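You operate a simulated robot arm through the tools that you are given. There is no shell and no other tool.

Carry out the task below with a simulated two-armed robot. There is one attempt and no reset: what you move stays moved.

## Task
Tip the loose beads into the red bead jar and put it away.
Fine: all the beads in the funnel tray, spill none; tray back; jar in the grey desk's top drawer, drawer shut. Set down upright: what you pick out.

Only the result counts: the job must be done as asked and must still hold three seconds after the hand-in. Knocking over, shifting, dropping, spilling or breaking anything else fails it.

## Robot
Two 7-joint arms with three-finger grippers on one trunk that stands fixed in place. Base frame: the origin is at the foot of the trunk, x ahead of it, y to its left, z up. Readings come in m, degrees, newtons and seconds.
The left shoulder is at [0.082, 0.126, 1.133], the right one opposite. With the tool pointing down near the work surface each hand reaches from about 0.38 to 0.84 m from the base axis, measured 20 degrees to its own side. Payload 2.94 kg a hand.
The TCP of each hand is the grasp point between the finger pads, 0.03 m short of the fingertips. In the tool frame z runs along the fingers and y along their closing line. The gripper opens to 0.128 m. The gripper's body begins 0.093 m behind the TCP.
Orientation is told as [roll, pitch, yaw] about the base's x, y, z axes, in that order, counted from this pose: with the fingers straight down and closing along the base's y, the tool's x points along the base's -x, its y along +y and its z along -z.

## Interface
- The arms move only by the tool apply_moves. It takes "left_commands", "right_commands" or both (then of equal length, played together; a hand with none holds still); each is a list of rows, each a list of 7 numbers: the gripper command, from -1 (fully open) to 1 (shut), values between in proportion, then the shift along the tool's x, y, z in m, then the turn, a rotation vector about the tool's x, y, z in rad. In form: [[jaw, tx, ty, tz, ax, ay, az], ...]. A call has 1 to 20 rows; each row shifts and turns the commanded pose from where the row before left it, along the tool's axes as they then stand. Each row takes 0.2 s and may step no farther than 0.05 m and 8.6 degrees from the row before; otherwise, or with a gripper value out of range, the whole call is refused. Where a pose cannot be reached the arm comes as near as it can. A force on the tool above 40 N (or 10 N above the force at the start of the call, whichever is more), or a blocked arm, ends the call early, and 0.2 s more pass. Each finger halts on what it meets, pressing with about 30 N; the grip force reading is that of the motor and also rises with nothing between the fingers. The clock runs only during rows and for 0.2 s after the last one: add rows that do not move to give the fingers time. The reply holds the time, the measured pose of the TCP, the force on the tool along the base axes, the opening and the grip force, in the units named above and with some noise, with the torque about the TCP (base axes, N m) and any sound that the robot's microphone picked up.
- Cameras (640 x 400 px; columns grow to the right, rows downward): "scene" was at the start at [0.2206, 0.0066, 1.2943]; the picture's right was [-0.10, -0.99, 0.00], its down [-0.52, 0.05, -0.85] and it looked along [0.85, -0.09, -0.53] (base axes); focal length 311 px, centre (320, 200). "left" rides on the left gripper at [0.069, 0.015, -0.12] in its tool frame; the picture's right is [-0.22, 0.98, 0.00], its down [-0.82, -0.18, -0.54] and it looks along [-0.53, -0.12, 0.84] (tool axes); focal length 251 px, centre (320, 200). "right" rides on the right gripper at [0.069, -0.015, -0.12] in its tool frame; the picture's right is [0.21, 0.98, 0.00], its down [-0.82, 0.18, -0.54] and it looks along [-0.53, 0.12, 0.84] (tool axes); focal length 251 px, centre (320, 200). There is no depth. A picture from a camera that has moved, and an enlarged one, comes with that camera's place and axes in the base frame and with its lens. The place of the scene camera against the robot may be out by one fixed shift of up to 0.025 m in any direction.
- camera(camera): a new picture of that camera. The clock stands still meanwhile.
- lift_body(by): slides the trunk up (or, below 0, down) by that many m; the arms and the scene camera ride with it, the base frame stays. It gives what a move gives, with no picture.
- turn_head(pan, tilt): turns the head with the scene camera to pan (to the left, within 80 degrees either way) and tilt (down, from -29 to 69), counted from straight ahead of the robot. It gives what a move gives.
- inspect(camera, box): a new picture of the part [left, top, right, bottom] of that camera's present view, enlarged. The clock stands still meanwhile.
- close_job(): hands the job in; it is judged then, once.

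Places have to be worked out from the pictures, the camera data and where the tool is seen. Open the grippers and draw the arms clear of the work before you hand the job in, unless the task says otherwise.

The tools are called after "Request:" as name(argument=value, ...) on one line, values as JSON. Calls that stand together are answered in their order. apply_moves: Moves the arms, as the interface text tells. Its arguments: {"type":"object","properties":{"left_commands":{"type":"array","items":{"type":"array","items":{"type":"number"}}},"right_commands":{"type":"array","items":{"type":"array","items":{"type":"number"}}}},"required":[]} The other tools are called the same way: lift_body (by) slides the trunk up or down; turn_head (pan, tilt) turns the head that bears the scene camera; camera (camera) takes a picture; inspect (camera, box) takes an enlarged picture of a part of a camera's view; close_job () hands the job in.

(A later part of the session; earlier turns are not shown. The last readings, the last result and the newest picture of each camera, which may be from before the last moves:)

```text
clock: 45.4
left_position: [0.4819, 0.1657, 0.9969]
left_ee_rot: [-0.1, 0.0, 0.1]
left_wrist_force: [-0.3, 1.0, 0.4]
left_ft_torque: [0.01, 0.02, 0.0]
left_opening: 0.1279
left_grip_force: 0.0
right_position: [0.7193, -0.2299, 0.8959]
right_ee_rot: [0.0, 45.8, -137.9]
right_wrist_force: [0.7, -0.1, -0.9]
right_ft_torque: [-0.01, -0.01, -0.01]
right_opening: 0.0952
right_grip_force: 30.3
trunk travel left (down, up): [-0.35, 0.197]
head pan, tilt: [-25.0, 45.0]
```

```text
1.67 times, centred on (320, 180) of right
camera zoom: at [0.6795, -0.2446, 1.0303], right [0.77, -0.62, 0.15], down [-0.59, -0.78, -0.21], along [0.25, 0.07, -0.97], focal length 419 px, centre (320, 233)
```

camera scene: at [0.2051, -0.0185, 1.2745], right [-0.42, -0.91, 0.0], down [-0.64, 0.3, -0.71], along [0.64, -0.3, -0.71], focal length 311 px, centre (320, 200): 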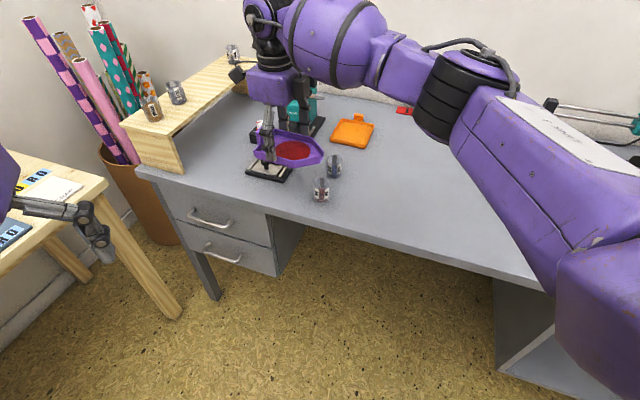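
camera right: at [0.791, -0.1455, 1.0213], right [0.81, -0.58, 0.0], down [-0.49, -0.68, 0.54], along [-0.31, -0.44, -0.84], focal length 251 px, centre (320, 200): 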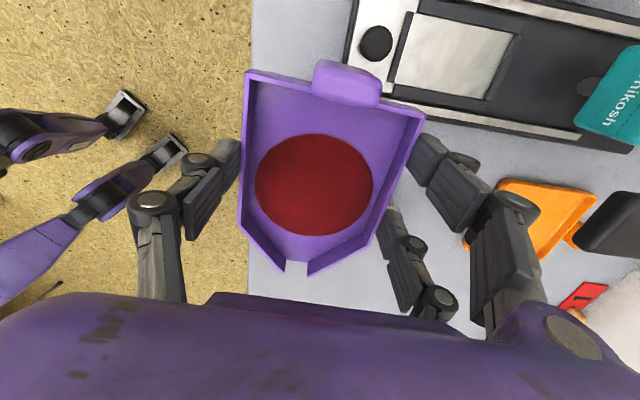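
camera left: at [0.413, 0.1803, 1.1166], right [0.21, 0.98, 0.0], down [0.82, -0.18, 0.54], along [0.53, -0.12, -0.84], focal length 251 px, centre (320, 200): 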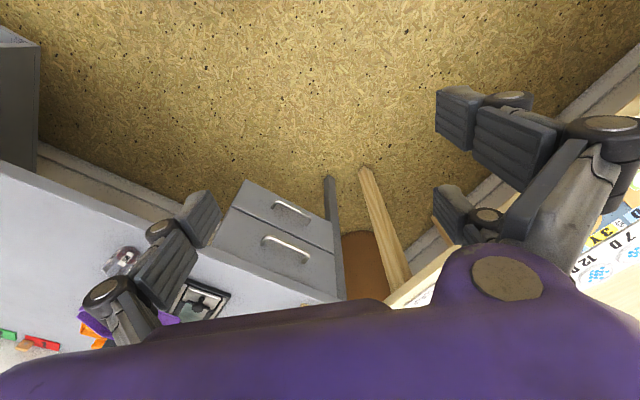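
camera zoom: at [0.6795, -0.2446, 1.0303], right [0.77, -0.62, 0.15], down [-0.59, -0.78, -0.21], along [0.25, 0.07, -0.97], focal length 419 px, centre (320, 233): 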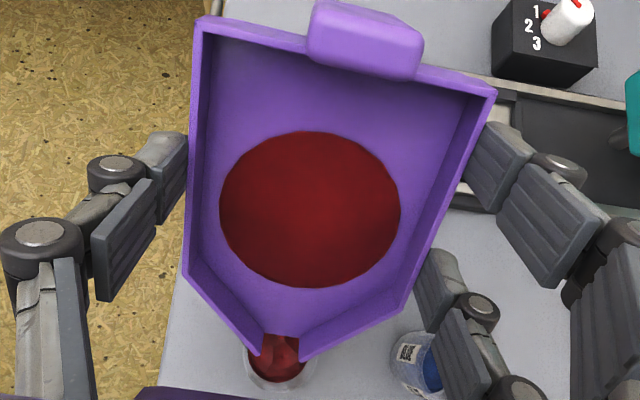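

It is pouring: the disc is shrinking and beads fall inside the jar. I'll hold this tilt and let it run.

Request:
apply_moves(right_commands=[[-0.25, 0, 0, 0, 0, 0, 0], [-0.25, 0, 0, 0, 0, 0, 0], [-0.25, 0, 0, 0, 0, 0, 0], [-0.25, 0, 0, 0, 0, 0, 0], [-0.25, 0, 0, 0, 0, 0, 0], [-0.25, 0, 0, 0, 0, 0, 0], [-0.25, 0, 0, 0, 0, 0, 0], [-0.25, 0, 0, 0, 0, 0, 0], [-0.25, 0, 0, 0, 0, 0, 0], [-0.25, 0, 0, 0, 0, 0, 0]])

Request:
inspect(camera="scene", box=[315, 180, 375, 225])

Request:
inspect(camera="right", box=[200, 60, 440, 300])

```text
clock: 47.6
left_position: [0.4805, 0.1661, 0.9969]
left_ee_rot: [0.0, 0.0, 0.1]
left_wrist_force: [-0.1, -0.1, 0.7]
left_ft_torque: [-0.02, 0.03, 0.0]
left_opening: 0.128
left_grip_force: 0.1
right_position: [0.7184, -0.23, 0.8971]
right_ee_rot: [0.0, 45.8, -137.9]
right_wrist_force: [0.5, 0.3, -1.3]
right_ft_torque: [0.0, 0.01, -0.02]
right_opening: 0.0954
right_grip_force: 30.0
trunk travel left (down, up): [-0.35, 0.197]
head pan, tilt: [-25.0, 45.0]
```

```text
8.89 times, centred on (345, 202) of scene
camera zoom: at [0.2121, -0.0077, 1.2797], right [-0.28, -0.96, 0.0], down [-0.63, 0.19, -0.75], along [0.72, -0.21, -0.66], focal length 2762 px, centre (98, 178)
```

zoom: 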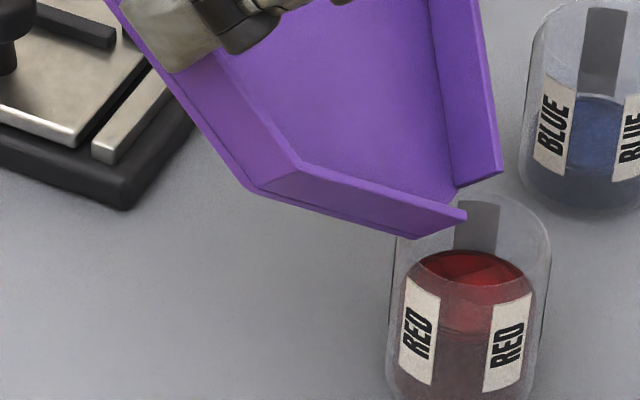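

```text
1.67 times, centred on (320, 180) of right
camera zoom: at [0.6794, -0.2446, 1.0303], right [0.77, -0.62, 0.15], down [-0.59, -0.78, -0.21], along [0.25, 0.07, -0.97], focal length 419 px, centre (320, 233)
```

zoom: 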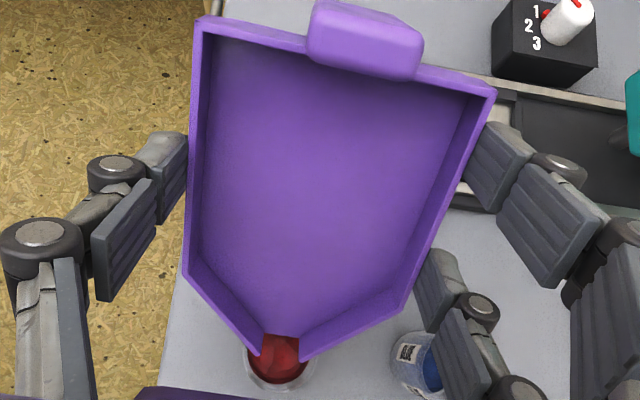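

The tray is empty and the jar level has risen, with nothing on the desk. I'll wait briefly, lift straight up and bring the tray level again.

Request:
apply_moves(right_commands=[[-0.25, 0, 0, 0, 0, 0, 0], [-0.25, 0, 0, 0, 0, 0, 0], [-0.25, 0, 0, 0, 0, 0, 0], [-0.25, 0.0108, 0, -0.0105, 0, 0, 0], [-0.25, 0.0144, 0, -0.0139, 0, 0, 0], [-0.25, 0.0144, 0, -0.0139, 0, 0, 0], [-0.25, 0.0144, 0, -0.0139, 0, 0, 0], [-0.25, 0, 0, 0, 0, -0.1, 0], [-0.25, 0, 0, 0, 0, -0.1, 0], [-0.25, 0, 0, 0, 0, -0.1, 0], [-0.25, 0, 0, 0, 0, -0.1, 0], [-0.25, 0, 0, 0, 0, -0.1, 0], [-0.25, 0, 0, 0, 0, -0.1, 0], [-0.25, 0, 0, 0, 0, -0.1, 0], [-0.25, 0, 0, 0, 0, -0.1, 0], [-0.25, 0, 0, 0, 0, 0, 0]])

Request:
camera(camera="right")

Request:
inspect(camera="scene", box=[250, 120, 400, 240])

```text
clock: 51.0
left_position: [0.4812, 0.1645, 0.9965]
left_ee_rot: [0.0, 0.0, 0.0]
left_wrist_force: [-0.7, -0.4, 0.7]
left_ft_torque: [0.03, 0.01, 0.02]
left_opening: 0.1279
left_grip_force: 0.0
right_position: [0.7201, -0.23, 0.9712]
right_ee_rot: [-0.1, -0.1, -137.9]
right_wrist_force: [-0.5, -1.0, -0.2]
right_ft_torque: [0.02, -0.03, 0.01]
right_opening: 0.0953
right_grip_force: 30.2
trunk travel left (down, up): [-0.35, 0.197]
head pan, tilt: [-25.0, 45.0]
```

```text
taken
camera right: at [0.7599, -0.1722, 1.0921], right [0.81, -0.58, 0.0], down [-0.49, -0.68, 0.54], along [-0.32, -0.44, -0.84], focal length 251 px, centre (320, 200)
```

right: 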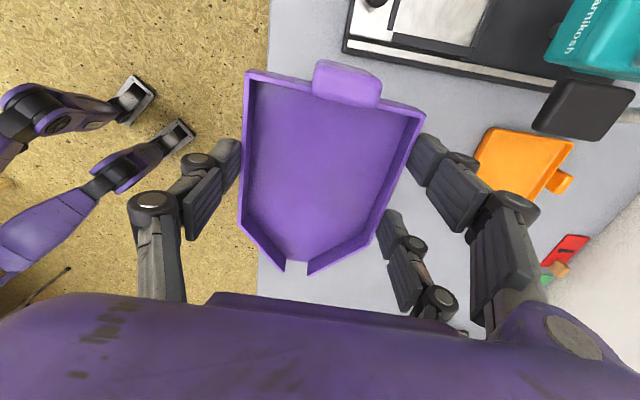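

```text
3.33 times, centred on (325, 180) of scene
camera zoom: at [0.2049, -0.0188, 1.2745], right [-0.42, -0.91, 0.0], down [-0.64, 0.3, -0.71], along [0.64, -0.3, -0.71], focal length 1036 px, centre (303, 267)
```

zoom: 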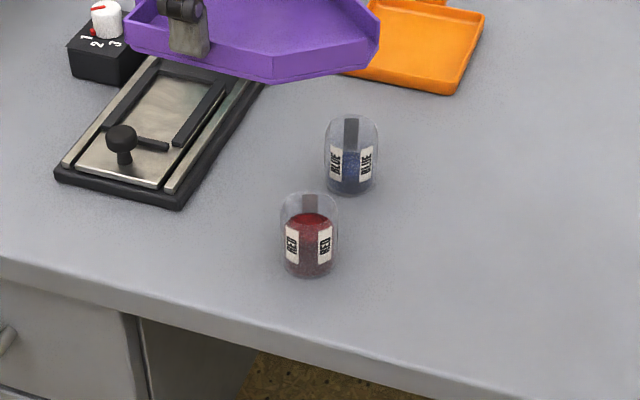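

No spills anywhere. Now I'll carry the empty tray back to its original spot and lower it most of the way.

Request:
apply_moves(right_commands=[[-0.25, -0.0316, 0.0087, 0, 0, 0, 0], [-0.25, -0.0316, 0.0087, 0, 0, 0, 0], [-0.25, -0.0316, 0.0087, 0, 0, 0, 0], [-0.25, -0.0316, 0.0087, 0, 0, 0, 0], [-0.25, -0.0316, 0.0087, 0, 0, 0, 0], [-0.25, -0.0316, 0.0087, 0, 0, 0, 0], [-0.25, -0.0316, 0.0087, 0, 0, 0, 0], [-0.25, -0.0318, 0.009, 0, 0, 0, 0], [-0.25, 0, 0, 0.02, 0, 0, -0.022], [-0.25, 0, 0, 0.03, 0, 0, -0.022], [-0.25, 0, 0, 0.03, 0, 0, 0], [-0.25, 0, 0, 0.03, 0, 0, 0], [-0.25, 0, 0, 0.03, 0, 0, 0], [-0.25, 0, 0, 0.015, 0, 0, 0], [-0.25, 0, 0, 0.01, 0, 0, 0], [-0.25, 0, 0, 0, 0, 0, 0]])

Request:
camera(camera="right")

```text
clock: 54.4
left_position: [0.4814, 0.1644, 0.9959]
left_ee_rot: [0.0, 0.0, 0.0]
left_wrist_force: [-0.4, 0.6, -0.6]
left_ft_torque: [0.02, -0.01, 0.0]
left_opening: 0.1279
left_grip_force: 0.0
right_position: [0.5792, -0.4526, 0.8061]
right_ee_rot: [0.1, 0.0, -135.4]
right_wrist_force: [0.4, 0.4, -0.7]
right_ft_torque: [-0.01, 0.01, 0.03]
right_opening: 0.0955
right_grip_force: 30.2
trunk travel left (down, up): [-0.35, 0.197]
head pan, tilt: [-25.0, 45.0]
```

```text
taken
camera right: at [0.617, -0.3929, 0.9263], right [0.84, -0.55, 0.0], down [-0.46, -0.7, 0.54], along [-0.3, -0.45, -0.84], focal length 251 px, centre (320, 200)
```

right: 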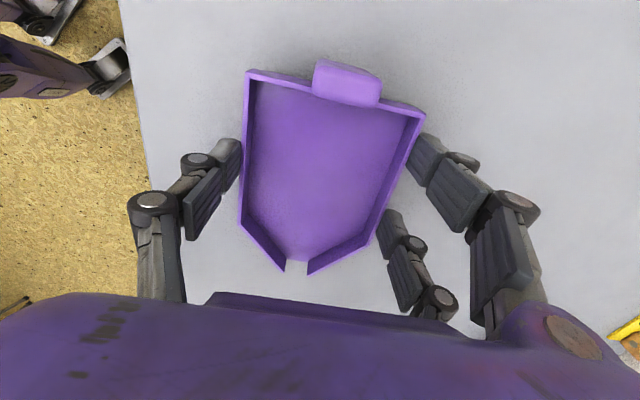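

The tray is over its home spot. I'll lower the last 2 cm gently, then open slowly.

Request:
apply_moves(right_commands=[[-0.25, 0, 0, 0.01, 0, 0, 0], [-0.25, 0, 0, 0.005, 0, 0, 0], [-0.25, 0, 0, 0.003, 0, 0, 0], [-0.25, 0, 0, 0.002, 0, 0, 0], [-0.25, 0, 0, 0, 0, 0, 0]])

```text
clock: 55.6
left_position: [0.4819, 0.1653, 0.9963]
left_ee_rot: [0.0, 0.0, 0.0]
left_wrist_force: [0.0, -0.3, 0.1]
left_ft_torque: [0.01, 0.01, -0.04]
left_opening: 0.1281
left_grip_force: 0.1
right_position: [0.5784, -0.4517, 0.786]
right_ee_rot: [0.1, 0.0, -135.4]
right_wrist_force: [1.0, 0.2, 1.9]
right_ft_torque: [-0.18, 0.1, 0.05]
right_opening: 0.0955
right_grip_force: 29.8
trunk travel left (down, up): [-0.35, 0.197]
head pan, tilt: [-25.0, 45.0]
```

The tray is on the desk (slight upward force). I'll release and raise the hand straight up.

Request:
apply_moves(right_commands=[[-0.4, 0, 0, 0, 0, 0, 0], [-0.55, 0, 0, 0, 0, 0, 0], [-0.8, 0, 0, 0, 0, 0, 0], [-1, 0, 0, 0, 0, 0, 0], [-1, 0, 0, -0.01, 0, 0, 0], [-1, 0, 0, -0.03, 0, 0, 0], [-1, 0, 0, -0.04, 0, 0, 0], [-1, 0, 0, -0.04, 0, 0, 0], [-1, 0, 0, -0.04, 0, 0, 0], [-1, 0, 0, -0.04, 0, 0, 0], [-1, 0, 0, 0, 0, 0, 0]])

Request:
camera(camera="right")

Request:
camera(camera="scene")

```text
clock: 58.0
left_position: [0.4812, 0.1658, 0.9967]
left_ee_rot: [0.0, 0.0, 0.0]
left_wrist_force: [-0.4, 0.0, 0.4]
left_ft_torque: [0.02, 0.02, 0.01]
left_opening: 0.1281
left_grip_force: 0.1
right_position: [0.5766, -0.4508, 0.988]
right_ee_rot: [0.0, 0.0, -135.3]
right_wrist_force: [-0.3, 0.7, 0.6]
right_ft_torque: [-0.01, -0.01, -0.01]
right_opening: 0.1281
right_grip_force: 0.2
trunk travel left (down, up): [-0.35, 0.197]
head pan, tilt: [-25.0, 45.0]
```

```text
taken
camera right: at [0.6165, -0.3922, 1.1089], right [0.84, -0.55, 0.0], down [-0.46, -0.71, 0.54], along [-0.3, -0.45, -0.84], focal length 251 px, centre (320, 200)
```

right: 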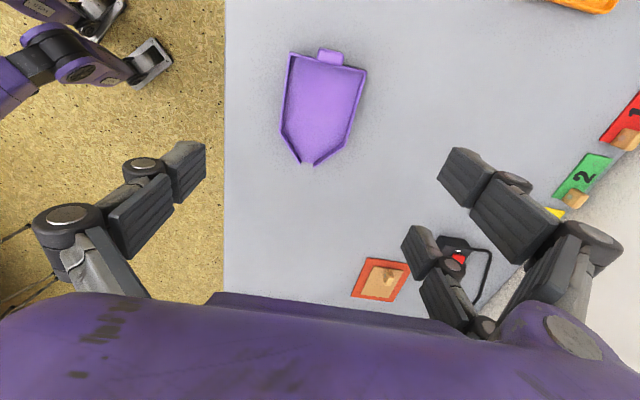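

```text
taken
camera scene: at [0.2003, -0.0372, 1.2856], right [-0.61, -0.79, 0.0], down [-0.48, 0.37, -0.79], along [0.63, -0.48, -0.61], focal length 311 px, centre (320, 200)
```

scene: 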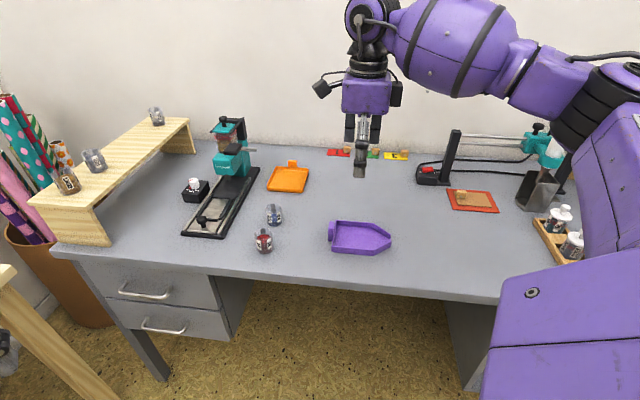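

The tray is back at its original place within a few mm, and there are no loose beads. Next I'll park the right hand up and back, and bring the left hand down, yawed 45°, for a good look at the top drawer handle.

Request:
apply_moves(right_commands=[[-1, -0.03, 0.03, -0.01, 0, 0, 0], [-1, -0.03, 0.03, -0.01, 0, 0, 0], [-1, -0.03, 0.02, -0.01, 0, 0, 0], [-1, 0, 0, -0.02, 0, 0, 0], [-1, 0, 0, 0, 0, 0, 0], [-1, 0, 0, 0, 0, 0, 0], [-1, 0, 0, 0, 0, 0, 0], [-1, 0, 0, 0, 0, 0, 0]], left_commands=[[-1, 0, 0, 0, 0, 0, -0.131], [-1, 0, 0, 0, 0, 0, -0.131], [-1, 0, 0, 0, 0, 0, -0.131], [-1, 0, 0, 0, 0, 0, -0.131], [-1, 0, 0, 0, 0, 0, -0.131], [-1, 0, 0, 0, 0, 0, -0.1304], [-1, 0, 0, 0, 0, 0, 0], [-1, 0, 0, 0, 0, 0, 0]])

Request:
camera(camera="left")

Request:
camera(camera="scene")

```text
clock: 59.8
left_position: [0.4818, 0.1656, 0.9942]
left_ee_rot: [-0.1, 0.0, 45.2]
left_wrist_force: [0.6, 0.0, -0.2]
left_ft_torque: [0.03, 0.01, -0.01]
left_opening: 0.1279
left_grip_force: 0.1
right_position: [0.571, -0.5719, 1.0357]
right_ee_rot: [-0.1, 0.0, -135.3]
right_wrist_force: [-0.5, -0.2, -0.3]
right_ft_torque: [0.02, 0.0, -0.02]
right_opening: 0.1282
right_grip_force: 0.0
trunk travel left (down, up): [-0.35, 0.197]
head pan, tilt: [-25.0, 45.0]
```

```text
taken
camera left: at [0.4231, 0.1283, 1.1148], right [-0.54, 0.84, 0.0], down [0.71, 0.45, 0.54], along [0.45, 0.29, -0.84], focal length 251 px, centre (320, 200)
```

left: 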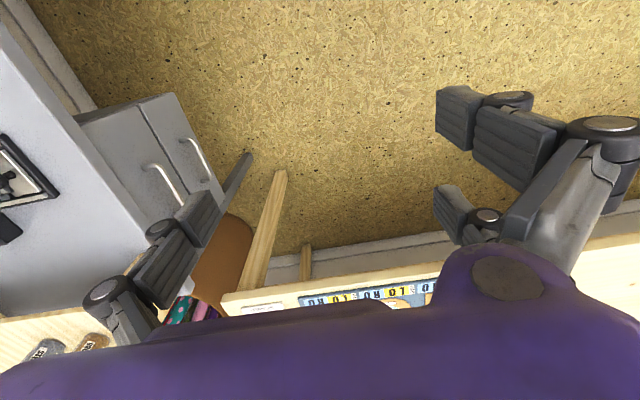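

```text
taken
camera scene: at [0.1978, -0.0403, 1.2867], right [-0.65, -0.76, 0.0], down [-0.46, 0.39, -0.8], along [0.61, -0.52, -0.6], focal length 311 px, centre (320, 200)
```

scene: 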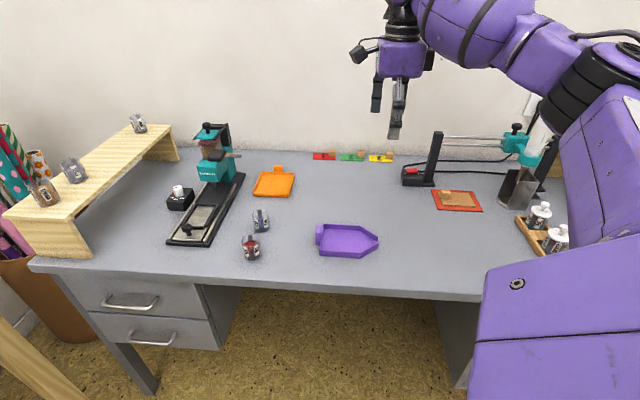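

Yaw 45° works for the left hand. I'll move it in front of the drawers and pitch the fingers toward them so its camera looks at the handle.

Request:
apply_moves(left_commands=[[-1, -0.0144, -0.0134, 0.0317, 0, 0, 0], [-1, -0.0144, -0.0134, 0.0317, 0, 0, 0], [-1, -0.0144, -0.0134, 0.0317, 0, 0, 0], [-1, -0.0144, -0.0134, 0.0317, 0, 0, 0], [-1, -0.0144, -0.0134, 0.0317, 0, 0, 0], [-1, -0.0144, -0.0134, 0.0317, 0, 0, 0], [-1, 0, 0, 0, 0.1309, 0, 0], [-1, 0, 0, 0, 0.1309, 0, 0], [-1, 0, 0, 0, 0.1309, 0, 0], [-1, 0, 0, 0, 0.1309, 0, 0], [-1, 0, 0, 0, 0.1309, 0, 0], [-1, 0, 0, 0, 0, 0, 0]])

Request:
camera(camera="left")

```text
clock: 62.4
left_position: [0.6008, 0.1712, 0.8051]
left_ee_rot: [-37.6, 0.0, 45.1]
left_wrist_force: [0.3, 0.2, 0.5]
left_ft_torque: [0.01, 0.02, -0.04]
left_opening: 0.1282
left_grip_force: 0.1
right_position: [0.5714, -0.5725, 1.036]
right_ee_rot: [0.0, -0.1, -135.4]
right_wrist_force: [0.4, 0.0, -0.4]
right_ft_torque: [0.01, 0.04, -0.02]
right_opening: 0.1283
right_grip_force: 0.1
trunk travel left (down, up): [-0.35, 0.197]
head pan, tilt: [-25.0, 45.0]
```

```text
taken
camera left: at [0.4916, 0.1826, 0.8896], right [-0.4, 0.7, -0.6], down [0.45, 0.71, 0.54], along [0.8, -0.05, -0.6], focal length 251 px, centre (320, 200)
```

left: 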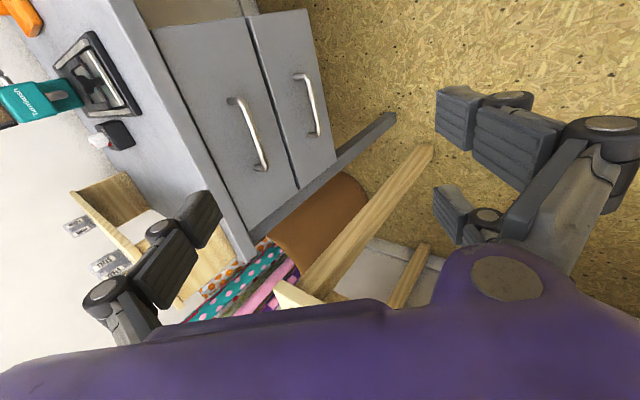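

Handle triangulates to about (0.823, 0.001, 0.653), roughly flush under the desk overhang. I'll finish the tilt toward horizontal and lower to its height.

Request:
apply_moves(left_commands=[[-1, 0, 0, 0, 0.1309, 0, 0], [-1, 0, 0, 0, 0.1309, 0, 0], [-1, 0, 0, 0, 0.1309, 0, 0], [-1, 0, 0, 0, 0.1309, 0, 0], [-1, 0, 0, 0, 0.1309, 0, 0], [-1, 0, 0.025, 0.007, 0, 0, 0], [-1, 0, 0.025, 0.007, 0, 0, 0], [-1, 0, 0.025, 0.007, 0, 0, 0], [-1, 0, 0.025, 0.007, 0, 0, 0], [-1, 0, 0, 0, 0, 0, 0]])

Request:
camera(camera="left")

Request:
inspect(camera="left", box=[180, 60, 420, 260])

```text
clock: 64.6
left_position: [0.6, 0.1693, 0.7005]
left_ee_rot: [-75.1, 0.0, 45.1]
left_wrist_force: [0.1, 0.5, 0.0]
left_ft_torque: [0.0, 0.01, 0.01]
left_opening: 0.128
left_grip_force: 0.0
right_position: [0.5717, -0.5723, 1.0368]
right_ee_rot: [0.1, -0.1, -135.4]
right_wrist_force: [-0.4, -0.2, 0.0]
right_ft_torque: [0.01, -0.03, -0.02]
right_opening: 0.128
right_grip_force: 0.0
trunk travel left (down, up): [-0.35, 0.197]
head pan, tilt: [-25.0, 45.0]
```

```text
taken
camera left: at [0.4674, 0.205, 0.7167], right [-0.03, 0.33, -0.94], down [0.24, 0.92, 0.31], along [0.97, -0.22, -0.11], focal length 251 px, centre (320, 200)
```

left: 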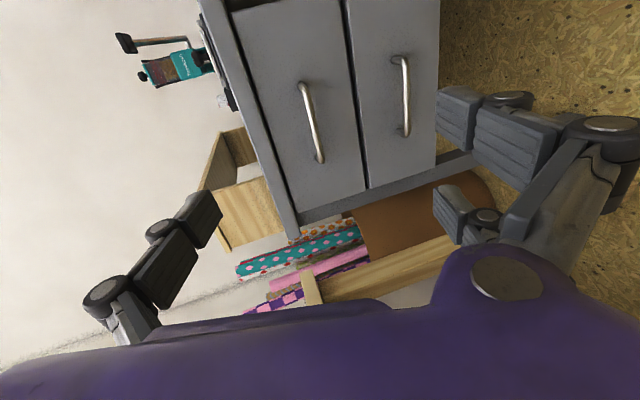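

```text
2.00 times, centred on (300, 160) of left
camera zoom: at [0.4674, 0.205, 0.7167], right [-0.03, 0.33, -0.94], down [0.24, 0.92, 0.31], along [0.97, -0.22, -0.11], focal length 503 px, centre (360, 280)
```

zoom: 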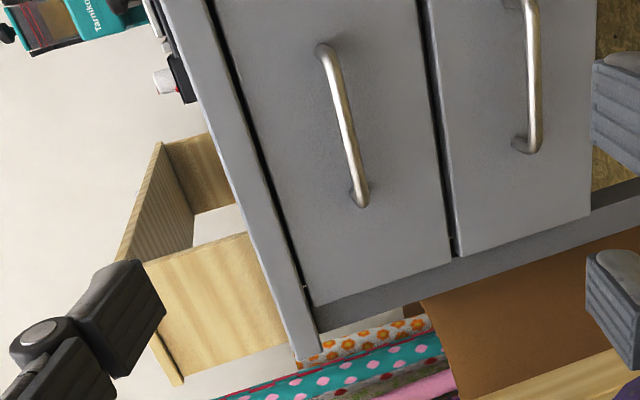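

From this side the handle lands at about (0.826, 0, 0.65), consistent with before. I'll advance most of the way with the jaws partly closed and re-measure.

Request:
apply_moves(left_commands=[[-0.2, -0.008, -0.0045, 0.03, 0, 0, 0], [-0.2, -0.008, -0.0045, 0.03, 0, 0, 0], [-0.2, -0.008, -0.0045, 0.03, 0, 0, 0], [-0.2, -0.008, -0.0045, 0.03, 0, 0, 0], [-0.2, -0.008, -0.0045, 0.03, 0, 0, 0], [-0.2, 0, 0, 0, 0, 0, 0]])

Request:
camera(camera="left")

Request:
inspect(camera="left", box=[220, 60, 420, 240])

```text
clock: 66.0
left_position: [0.7363, 0.0913, 0.6826]
left_ee_rot: [-74.9, 0.0, 45.0]
left_wrist_force: [-0.4, -0.7, -0.1]
left_ft_torque: [0.0, 0.0, -0.01]
left_opening: 0.0769
left_grip_force: 0.0
right_position: [0.5713, -0.5719, 1.037]
right_ee_rot: [0.0, 0.0, -135.3]
right_wrist_force: [-0.9, 0.4, 0.4]
right_ft_torque: [0.03, -0.02, 0.0]
right_opening: 0.1279
right_grip_force: 0.1
trunk travel left (down, up): [-0.35, 0.197]
head pan, tilt: [-25.0, 45.0]
```

```text
taken
camera left: at [0.6038, 0.1277, 0.6998], right [-0.03, 0.33, -0.94], down [0.24, 0.92, 0.31], along [0.97, -0.22, -0.11], focal length 251 px, centre (320, 200)
```

left: 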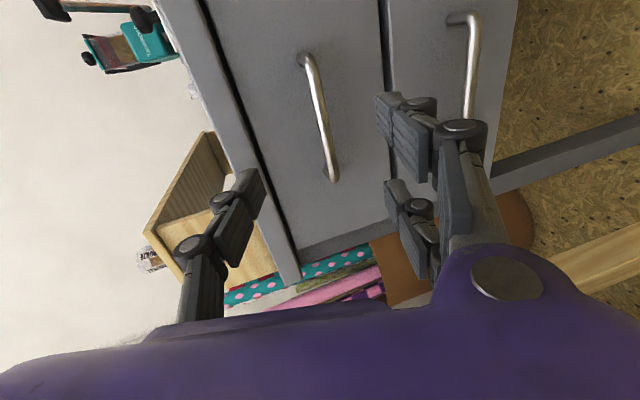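

```text
2.22 times, centred on (320, 150) of left
camera zoom: at [0.6038, 0.1277, 0.6998], right [-0.03, 0.33, -0.94], down [0.24, 0.92, 0.31], along [0.97, -0.22, -0.11], focal length 559 px, centre (320, 311)
```

zoom: 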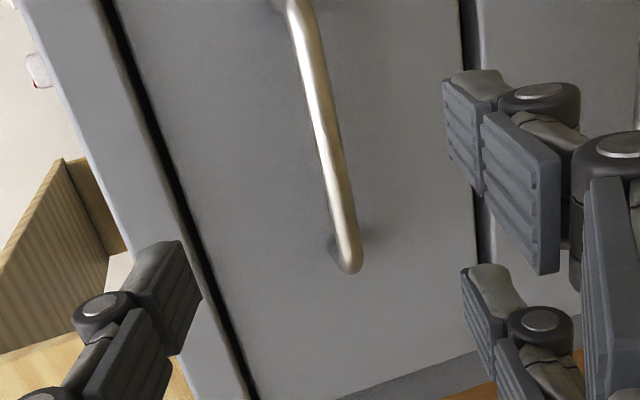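

The handle sits exactly on the approach line, about 0.137 m ahead of the TCP. I'll advance 0.10 m and look again.

Request:
apply_moves(left_commands=[[-0.1, 0, 0, 0.03, 0, 0, 0], [0, 0, 0, 0.03, 0, 0, 0], [0, 0, 0, 0.02, 0, 0, 0], [0, 0, 0, 0.02, 0, 0, 0], [0, 0, 0, 0, 0, 0, 0]])

Request:
camera(camera="left")

Request:
turn_head(pan=5, tilt=40)

Request:
camera(camera="scene")

```text
clock: 67.2
left_position: [0.8026, 0.0235, 0.6575]
left_ee_rot: [-75.0, -0.1, 45.2]
left_wrist_force: [0.3, 0.3, -0.7]
left_ft_torque: [0.02, -0.02, 0.01]
left_opening: 0.0638
left_grip_force: 0.0
right_position: [0.5704, -0.5724, 1.0362]
right_ee_rot: [0.1, 0.1, -135.4]
right_wrist_force: [-0.4, 1.3, -0.8]
right_ft_torque: [0.0, -0.01, -0.03]
right_opening: 0.1279
right_grip_force: 0.1
trunk travel left (down, up): [-0.35, 0.197]
head pan, tilt: [-25.0, 45.0]
```

```text
taken
camera left: at [0.6701, 0.0592, 0.6737], right [-0.03, 0.33, -0.94], down [0.24, 0.92, 0.31], along [0.97, -0.22, -0.11], focal length 251 px, centre (320, 200)
```

left: 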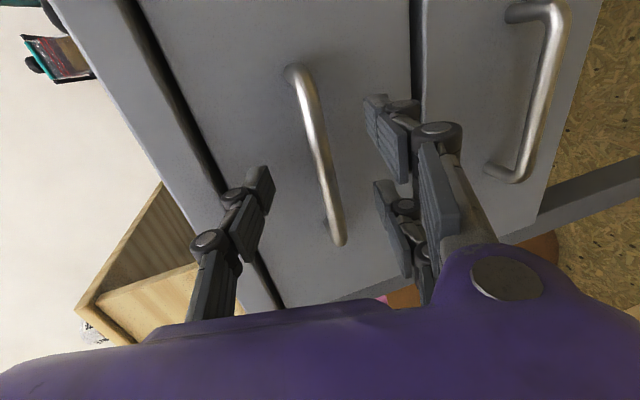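

```text
clock: 68.2
left_position: [0.8031, 0.0233, 0.6572]
left_ee_rot: [-75.0, 0.0, 45.2]
left_wrist_force: [0.7, 0.0, 0.1]
left_ft_torque: [0.01, 0.01, 0.0]
left_opening: 0.0642
left_grip_force: 0.0
right_position: [0.5717, -0.5716, 1.0355]
right_ee_rot: [0.0, 0.0, -135.4]
right_wrist_force: [0.8, -0.2, 0.0]
right_ft_torque: [-0.01, -0.04, 0.01]
right_opening: 0.128
right_grip_force: 0.0
trunk travel left (down, up): [-0.35, 0.197]
head pan, tilt: [5.0, 40.0]
```

```text
taken
camera scene: at [0.1994, -0.0387, 1.2872], right [-0.63, -0.78, 0.0], down [-0.46, 0.37, -0.8], along [0.63, -0.5, -0.59], focal length 311 px, centre (320, 200)
```

scene: 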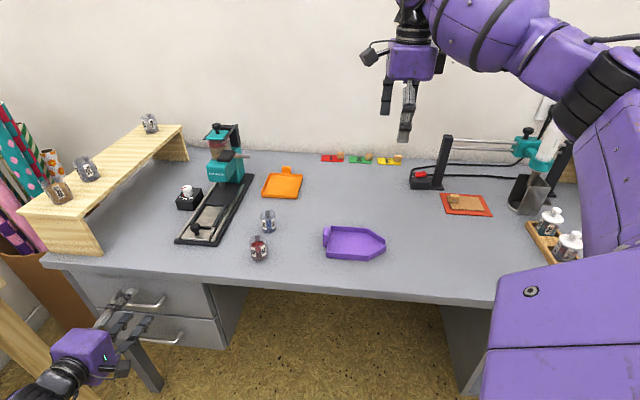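

The bar is centred between thumb and finger pair, now at about fingertip depth. I'll advance another 17 mm and check before closing.

Request:
apply_moves(left_commands=[[0, 0, 0, 0.009, 0, 0, 0], [0, 0, 0, 0.008, 0, 0, 0], [0, 0, 0, 0, 0, 0, 0]])

Request:
camera(camera="left")

```text
clock: 69.0
left_position: [0.8142, 0.011, 0.6523]
left_ee_rot: [-75.1, 0.0, 45.1]
left_wrist_force: [0.7, -0.4, 0.6]
left_ft_torque: [-0.01, 0.01, 0.02]
left_opening: 0.0639
left_grip_force: 0.1
right_position: [0.5709, -0.5716, 1.0361]
right_ee_rot: [0.0, 0.0, -135.4]
right_wrist_force: [-0.8, -0.2, 0.3]
right_ft_torque: [-0.03, -0.01, 0.0]
right_opening: 0.1278
right_grip_force: 0.1
trunk travel left (down, up): [-0.35, 0.197]
head pan, tilt: [5.0, 40.0]
```

```text
taken
camera left: at [0.6826, 0.0474, 0.6687], right [-0.03, 0.33, -0.94], down [0.24, 0.92, 0.31], along [0.97, -0.22, -0.11], focal length 251 px, centre (320, 200)
```

left: 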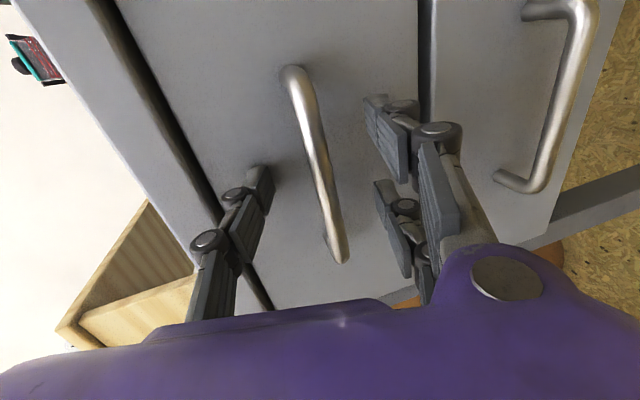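

No contact so far. I'll close the jaws on the bar and see what opening they stop at.

Request:
apply_moves(left_commands=[[0.3, 0, 0, 0, 0, 0, 0], [0.6, 0, 0, 0, 0, 0, 0], [0.9, 0, 0, 0, 0, 0, 0], [0.9, 0, 0, 0, 0, 0, 0], [0.9, 0, 0, 0, 0, 0, 0]])

Request:
camera(camera="left")

```text
clock: 70.2
left_position: [0.8154, 0.0121, 0.6503]
left_ee_rot: [-74.8, 0.0, 45.1]
left_wrist_force: [-2.2, -0.6, -12.6]
left_ft_torque: [0.6, -0.44, 0.21]
left_opening: 0.0106
left_grip_force: 38.6
right_position: [0.5713, -0.5721, 1.0342]
right_ee_rot: [0.0, -0.1, -135.5]
right_wrist_force: [-0.2, 0.0, 0.2]
right_ft_torque: [-0.02, -0.01, 0.0]
right_opening: 0.1279
right_grip_force: 0.1
trunk travel left (down, up): [-0.35, 0.197]
head pan, tilt: [5.0, 40.0]
```

```text
taken
camera left: at [0.6822, 0.0477, 0.6666], right [-0.03, 0.33, -0.94], down [0.24, 0.92, 0.32], along [0.97, -0.22, -0.11], focal length 251 px, centre (320, 200)
```

left: 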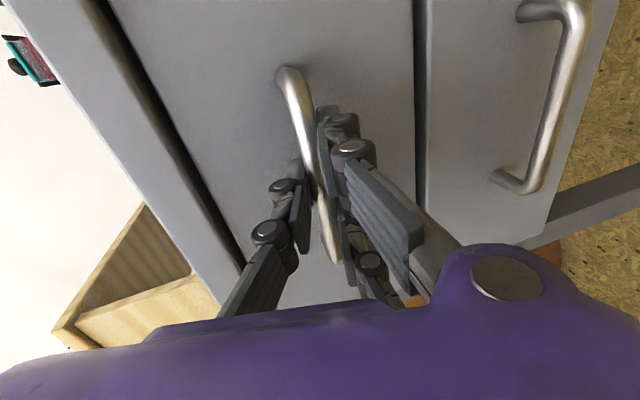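

Solid hold on the bar (opening 10.6 mm). I'll relieve the slight downward load and pull straight out 6 cm, watching the force.

Request:
apply_moves(left_commands=[[0.9, 0, 0.003, 0, 0, 0, 0], [0.9, 0, 0.0026, -0.0097, 0, 0, 0], [0.9, 0, 0.0051, -0.0193, 0, 0, 0], [0.9, 0, 0.0051, -0.0193, 0, 0, 0], [0.9, 0, 0.0026, -0.0097, 0, 0, 0], [0.9, 0, 0, 0, 0, 0, 0]])

Request:
camera(camera="left")

```text
clock: 71.6
left_position: [0.7731, 0.0537, 0.65]
left_ee_rot: [-74.9, -0.1, 45.0]
left_wrist_force: [-8.0, -7.9, -6.6]
left_ft_torque: [0.28, -0.23, -0.96]
left_opening: 0.0107
left_grip_force: 38.0
right_position: [0.5715, -0.5732, 1.0362]
right_ee_rot: [0.0, 0.0, -135.4]
right_wrist_force: [1.1, 0.1, 0.5]
right_ft_torque: [0.0, -0.01, 0.01]
right_opening: 0.1279
right_grip_force: 0.0
trunk travel left (down, up): [-0.35, 0.197]
head pan, tilt: [5.0, 40.0]
```

```text
taken
camera left: at [0.6397, 0.0906, 0.6662], right [-0.03, 0.33, -0.94], down [0.25, 0.92, 0.31], along [0.97, -0.22, -0.11], focal length 251 px, centre (320, 200)
```

left: 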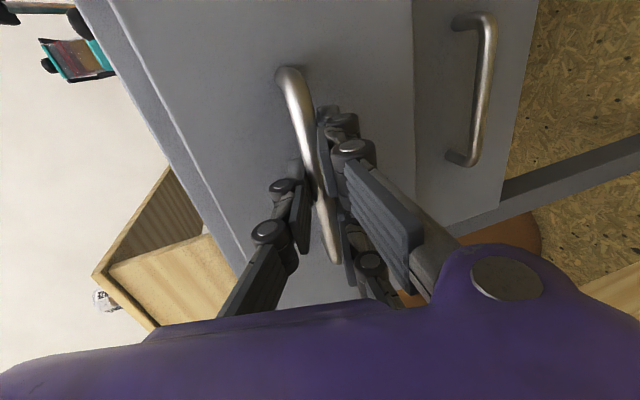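

The drawer is sliding out, with some sideways load along the bar. I'll continue with a small sideways trim to relieve it.

Request:
apply_moves(left_commands=[[0.9, 0.003, 0.0051, -0.0193, 0, 0, 0], [0.9, 0.001, 0.0051, -0.0193, 0, 0, 0], [0.9, 0.001, 0.0051, -0.0193, 0, 0, 0], [0.9, 0, 0, 0, 0, 0, 0]])

```text
clock: 72.6
left_position: [0.7299, 0.0972, 0.6506]
left_ee_rot: [-74.9, -0.1, 45.5]
left_wrist_force: [13.2, 13.2, -4.2]
left_ft_torque: [0.54, -0.52, 0.67]
left_opening: 0.0109
left_grip_force: 38.5
right_position: [0.5712, -0.571, 1.0365]
right_ee_rot: [0.0, 0.0, -135.4]
right_wrist_force: [0.8, -0.7, -0.6]
right_ft_torque: [0.0, -0.02, -0.01]
right_opening: 0.1282
right_grip_force: 0.1
trunk travel left (down, up): [-0.35, 0.197]
head pan, tilt: [5.0, 40.0]
```

Trim was slightly too much; I'll undo 3 mm of it and pull on.

Request:
apply_moves(left_commands=[[0.9, -0.003, 0.0051, -0.0193, 0, 0, 0], [0.9, 0, 0.0051, -0.0193, 0, 0, 0], [0.9, 0, 0.0051, -0.0193, 0, 0, 0], [0.9, 0, 0.0051, -0.0193, 0, 0, 0], [0.9, 0, 0, 0, 0, 0, 0]])

Request:
camera(camera="scene")

Request:
camera(camera="left")

```text
clock: 73.8
left_position: [0.6724, 0.1534, 0.6498]
left_ee_rot: [-75.0, 0.0, 45.2]
left_wrist_force: [15.1, 14.2, -1.2]
left_ft_torque: [0.5, -0.49, -0.04]
left_opening: 0.0108
left_grip_force: 37.7
right_position: [0.5718, -0.5726, 1.0362]
right_ee_rot: [0.1, 0.0, -135.4]
right_wrist_force: [0.6, 0.3, -0.2]
right_ft_torque: [-0.01, 0.01, 0.03]
right_opening: 0.1279
right_grip_force: 0.1
trunk travel left (down, up): [-0.35, 0.197]
head pan, tilt: [5.0, 40.0]
```

```text
taken
camera scene: at [0.2021, -0.0361, 1.2872], right [-0.61, -0.79, 0.0], down [-0.47, 0.36, -0.81], along [0.64, -0.49, -0.59], focal length 311 px, centre (320, 200)
```

scene: 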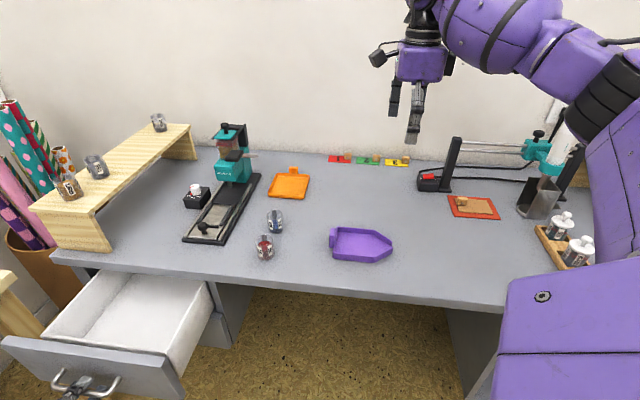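

```text
taken
camera left: at [0.5402, 0.1889, 0.6661], right [-0.03, 0.33, -0.94], down [0.24, 0.92, 0.31], along [0.97, -0.22, -0.11], focal length 251 px, centre (320, 200)
```

left: 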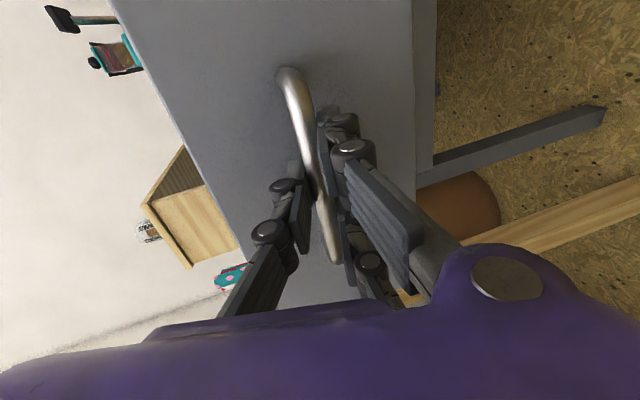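

The drawer is open 0.20 m and empty. I'll pull 3 cm further for hand room and relieve the sideways load.

Request:
apply_moves(left_commands=[[0.9, -0.003, 0.0026, -0.0097, 0, 0, 0], [0.9, 0, 0.0026, -0.0097, 0, 0, 0], [0.9, 0, 0.0026, -0.0097, 0, 0, 0], [0.9, 0, 0, 0, 0, 0, 0]])

```text
clock: 74.8
left_position: [0.6524, 0.173, 0.6497]
left_ee_rot: [-74.9, 0.2, 44.9]
left_wrist_force: [1.6, 1.6, -2.0]
left_ft_torque: [0.45, -0.45, -0.19]
left_opening: 0.0108
left_grip_force: 38.8
right_position: [0.5714, -0.5717, 1.0357]
right_ee_rot: [0.0, -0.1, -135.4]
right_wrist_force: [0.2, 0.3, -1.1]
right_ft_torque: [-0.02, 0.0, 0.01]
right_opening: 0.1281
right_grip_force: 0.0
trunk travel left (down, up): [-0.35, 0.197]
head pan, tilt: [5.0, 40.0]
```

Drawer is now 0.23 m open; the left hand will keep holding it. I'll bring the right hand above the red jar with the jaws at about 8 cm.

Request:
apply_moves(right_commands=[[-0.25, 0.0369, -0.0177, 0, 0, 0, 0], [-0.25, 0.0369, -0.0177, 0, 0, 0, 0], [-0.25, 0.0369, -0.0177, 0, 0, 0, 0], [-0.25, 0.0369, -0.0177, 0, 0, 0, 0], [-0.25, 0.0369, -0.0177, 0, 0, 0, 0], [-0.25, 0.0369, -0.0177, 0, 0, 0, 0], [-0.25, 0.0369, -0.0177, 0, 0, 0, 0], [-0.25, 0.0369, -0.0177, 0, 0, 0, 0], [-0.25, 0, 0, 0.04, 0, 0, 0], [-0.25, 0, 0, 0.04, 0, 0, 0], [-0.25, 0, 0, 0.03, 0, 0, 0], [-0.25, 0, 0, 0, 0, 0, 0]])

Request:
camera(camera="right")

Request:
camera(camera="scene")

```text
clock: 77.4
left_position: [0.6523, 0.1752, 0.6496]
left_ee_rot: [-74.9, -0.1, 44.9]
left_wrist_force: [-12.4, -11.0, -7.8]
left_ft_torque: [0.41, -0.34, -0.36]
left_opening: 0.0107
left_grip_force: 38.2
right_position: [0.6813, -0.2633, 0.9262]
right_ee_rot: [0.0, 0.1, -135.4]
right_wrist_force: [-0.5, -0.1, -1.7]
right_ft_torque: [-0.01, -0.04, 0.0]
right_opening: 0.0799
right_grip_force: 0.0
trunk travel left (down, up): [-0.35, 0.197]
head pan, tilt: [5.0, 40.0]
```

```text
taken
camera right: at [0.7194, -0.2045, 1.0458], right [0.84, -0.54, 0.0], down [-0.46, -0.71, 0.54], along [-0.29, -0.45, -0.84], focal length 251 px, centre (320, 200)
```

right: 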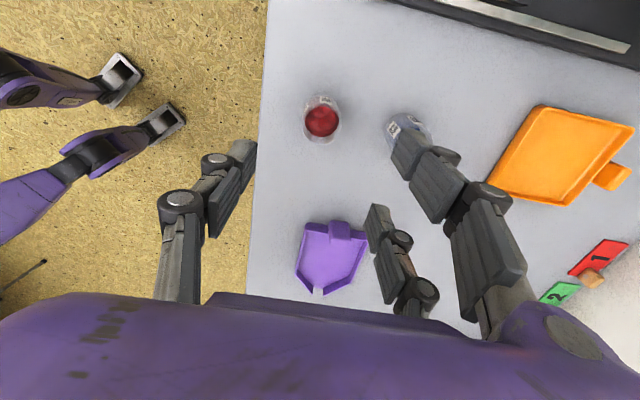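

```text
taken
camera scene: at [0.2157, 0.0227, 1.2818], right [0.09, -1.0, 0.0], down [-0.64, -0.06, -0.77], along [0.76, 0.07, -0.64], focal length 311 px, centre (320, 200)
```

scene: 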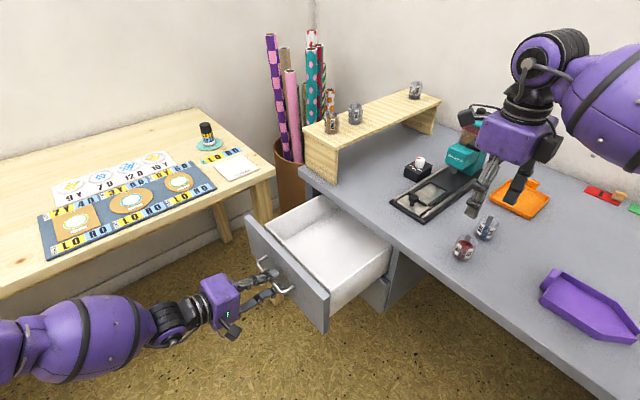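

The head camera is free again and gives a good overview. I'll zoom in to check the jar's centring under the right hand.

Request:
inspect(camera="right", box=[260, 80, 440, 180])

Request:
inspect(camera="scene", box=[220, 170, 400, 340])

```text
3.56 times, centred on (350, 130) of right
camera zoom: at [0.7194, -0.2045, 1.0458], right [0.84, -0.54, 0.0], down [-0.46, -0.71, 0.54], along [-0.29, -0.45, -0.84], focal length 894 px, centre (213, 449)
```

zoom: 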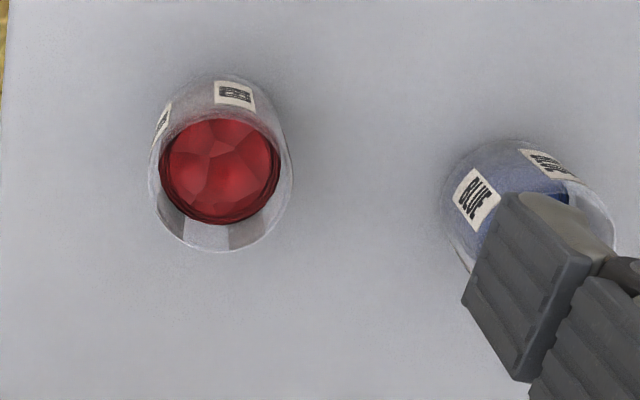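

```text
2.35 times, centred on (310, 255) of scene
camera zoom: at [0.2157, 0.0227, 1.2818], right [0.09, -1.0, 0.0], down [-0.64, -0.06, -0.77], along [0.76, 0.07, -0.64], focal length 731 px, centre (344, 71)
```

zoom: 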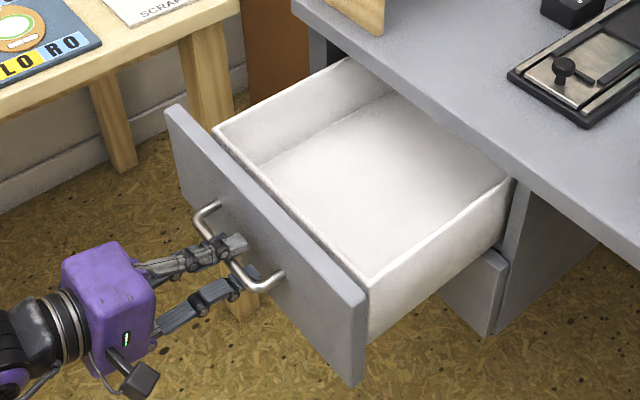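

Jar is within 2 mm of centre. I'll trim 2 mm, narrow the jaws to 6.4 cm and descend around the jar.

Request:
apply_moves(right_commands=[[0, 0, 0.002, 0.03, 0, 0, 0], [0, 0, 0, 0.03, 0, 0, 0], [0, 0, 0, 0.03, 0, 0, 0], [0, 0, 0, 0.02, 0, 0, 0], [0, 0, 0, 0.015, 0, 0, 0], [0, 0, 0, 0.01, 0, 0, 0], [0, 0, 0, 0.003, 0, 0, 0], [0, 0, 0, 0, 0, 0, 0]])

Request:
camera(camera="right")

Request:
inspect(camera="scene", box=[420, 120, 560, 280])

```text
clock: 79.2
left_position: [0.6537, 0.1741, 0.6498]
left_ee_rot: [-75.0, 0.0, 45.0]
left_wrist_force: [-15.2, -15.5, -11.3]
left_ft_torque: [0.37, -0.29, -0.27]
left_opening: 0.0105
left_grip_force: 37.7
right_position: [0.683, -0.2656, 0.7877]
right_ee_rot: [0.0, 0.0, -135.4]
right_wrist_force: [0.0, 0.0, -0.2]
right_ft_torque: [-0.01, -0.02, 0.01]
right_opening: 0.0638
right_grip_force: 0.1
trunk travel left (down, up): [-0.35, 0.197]
head pan, tilt: [5.0, 40.0]
```

```text
taken
camera right: at [0.721, -0.2067, 0.9082], right [0.84, -0.55, 0.0], down [-0.46, -0.71, 0.54], along [-0.3, -0.45, -0.84], focal length 251 px, centre (320, 200)
```

right: 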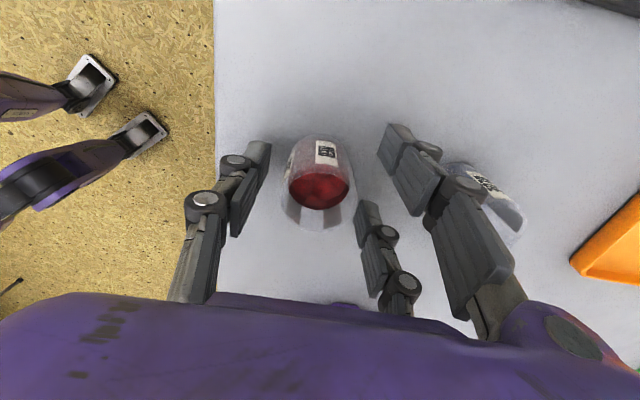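

```text
2.50 times, centred on (490, 200) of scene
camera zoom: at [0.2159, 0.0224, 1.2818], right [0.09, -1.0, 0.0], down [-0.64, -0.06, -0.77], along [0.76, 0.07, -0.64], focal length 777 px, centre (-105, 200)
```

zoom: 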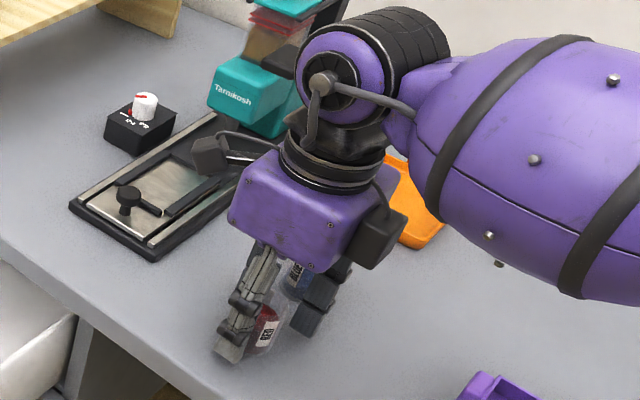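

The jar is between thumb and finger pair with clearance to the blue jar. I'll close gently.

Request:
apply_moves(right_commands=[[0.15, 0, 0, 0, 0, 0, 0], [0.28, 0, 0, 0, 0, 0, 0], [0.36, 0, 0, 0, 0, 0, 0], [0.45, 0, 0, 0, 0, 0, 0], [0.5, 0, 0, 0, 0, 0, 0], [0.5, 0, 0, 0, 0, 0, 0]])

Request:
camera(camera="right")

```text
clock: 80.6
left_position: [0.6524, 0.1734, 0.6487]
left_ee_rot: [-74.8, 0.0, 45.0]
left_wrist_force: [-15.0, -15.3, -11.9]
left_ft_torque: [0.38, -0.27, -0.32]
left_opening: 0.0108
left_grip_force: 38.3
right_position: [0.6838, -0.2658, 0.7885]
right_ee_rot: [0.0, -0.1, -135.4]
right_wrist_force: [0.2, 0.9, 0.6]
right_ft_torque: [0.0, -0.02, 0.04]
right_opening: 0.0322
right_grip_force: 0.6
trunk travel left (down, up): [-0.35, 0.197]
head pan, tilt: [5.0, 40.0]
```

```text
taken
camera right: at [0.721, -0.2066, 0.9085], right [0.84, -0.54, 0.0], down [-0.46, -0.71, 0.54], along [-0.29, -0.45, -0.84], focal length 251 px, centre (320, 200)
```

right: 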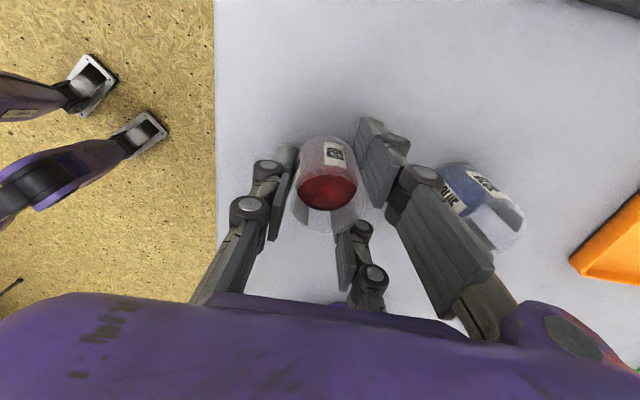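

The jar nests between the paired fingers, so contact begins near this opening. I'll close a bit more until the grip force rises.

Request:
apply_moves(right_commands=[[0.55, 0, 0, 0, 0, 0, 0], [0.6, 0, 0, 0, 0, 0, 0], [0.65, 0, 0, 0, 0, 0, 0], [0.7, 0, 0, 0, 0, 0, 0], [0.7, 0, 0, 0, 0, 0, 0]])

Request:
inspect(camera="right", box=[220, 100, 440, 300])

Request:
inspect(camera="scene", box=[440, 200, 520, 270])

```text
clock: 81.8
left_position: [0.6538, 0.1741, 0.6488]
left_ee_rot: [-74.9, 0.0, 44.9]
left_wrist_force: [-15.7, -16.3, -11.9]
left_ft_torque: [0.4, -0.26, -0.35]
left_opening: 0.0109
left_grip_force: 37.5
right_position: [0.6839, -0.266, 0.7867]
right_ee_rot: [0.1, 0.0, -135.4]
right_wrist_force: [0.4, 0.8, 0.3]
right_ft_torque: [0.0, -0.01, -0.01]
right_opening: 0.0279
right_grip_force: 30.0
trunk travel left (down, up): [-0.35, 0.197]
head pan, tilt: [5.0, 40.0]
```

```text
2.00 times, centred on (330, 200) of right
camera zoom: at [0.721, -0.2067, 0.9085], right [0.84, -0.54, 0.0], down [-0.46, -0.71, 0.54], along [-0.3, -0.45, -0.84], focal length 503 px, centre (300, 200)
```

zoom: 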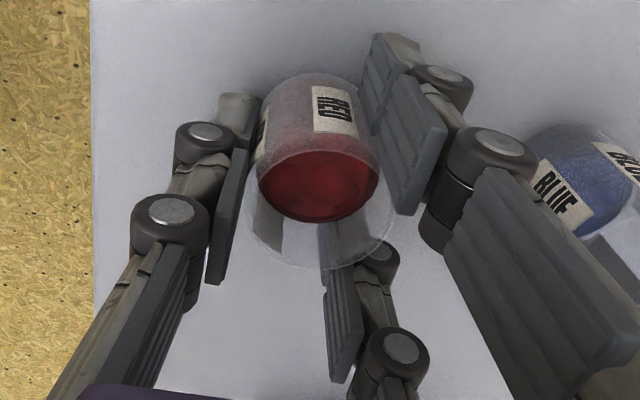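

```text
5.71 times, centred on (480, 235) of scene
camera zoom: at [0.2158, 0.0223, 1.2818], right [0.09, -1.0, 0.0], down [-0.64, -0.06, -0.77], along [0.76, 0.07, -0.64], focal length 1776 px, centre (-594, 0)
```

zoom: 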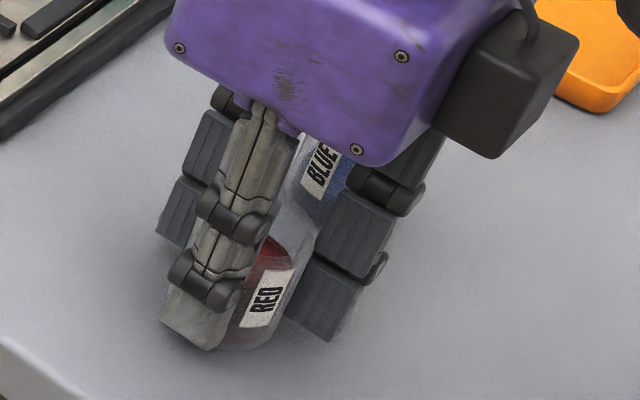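

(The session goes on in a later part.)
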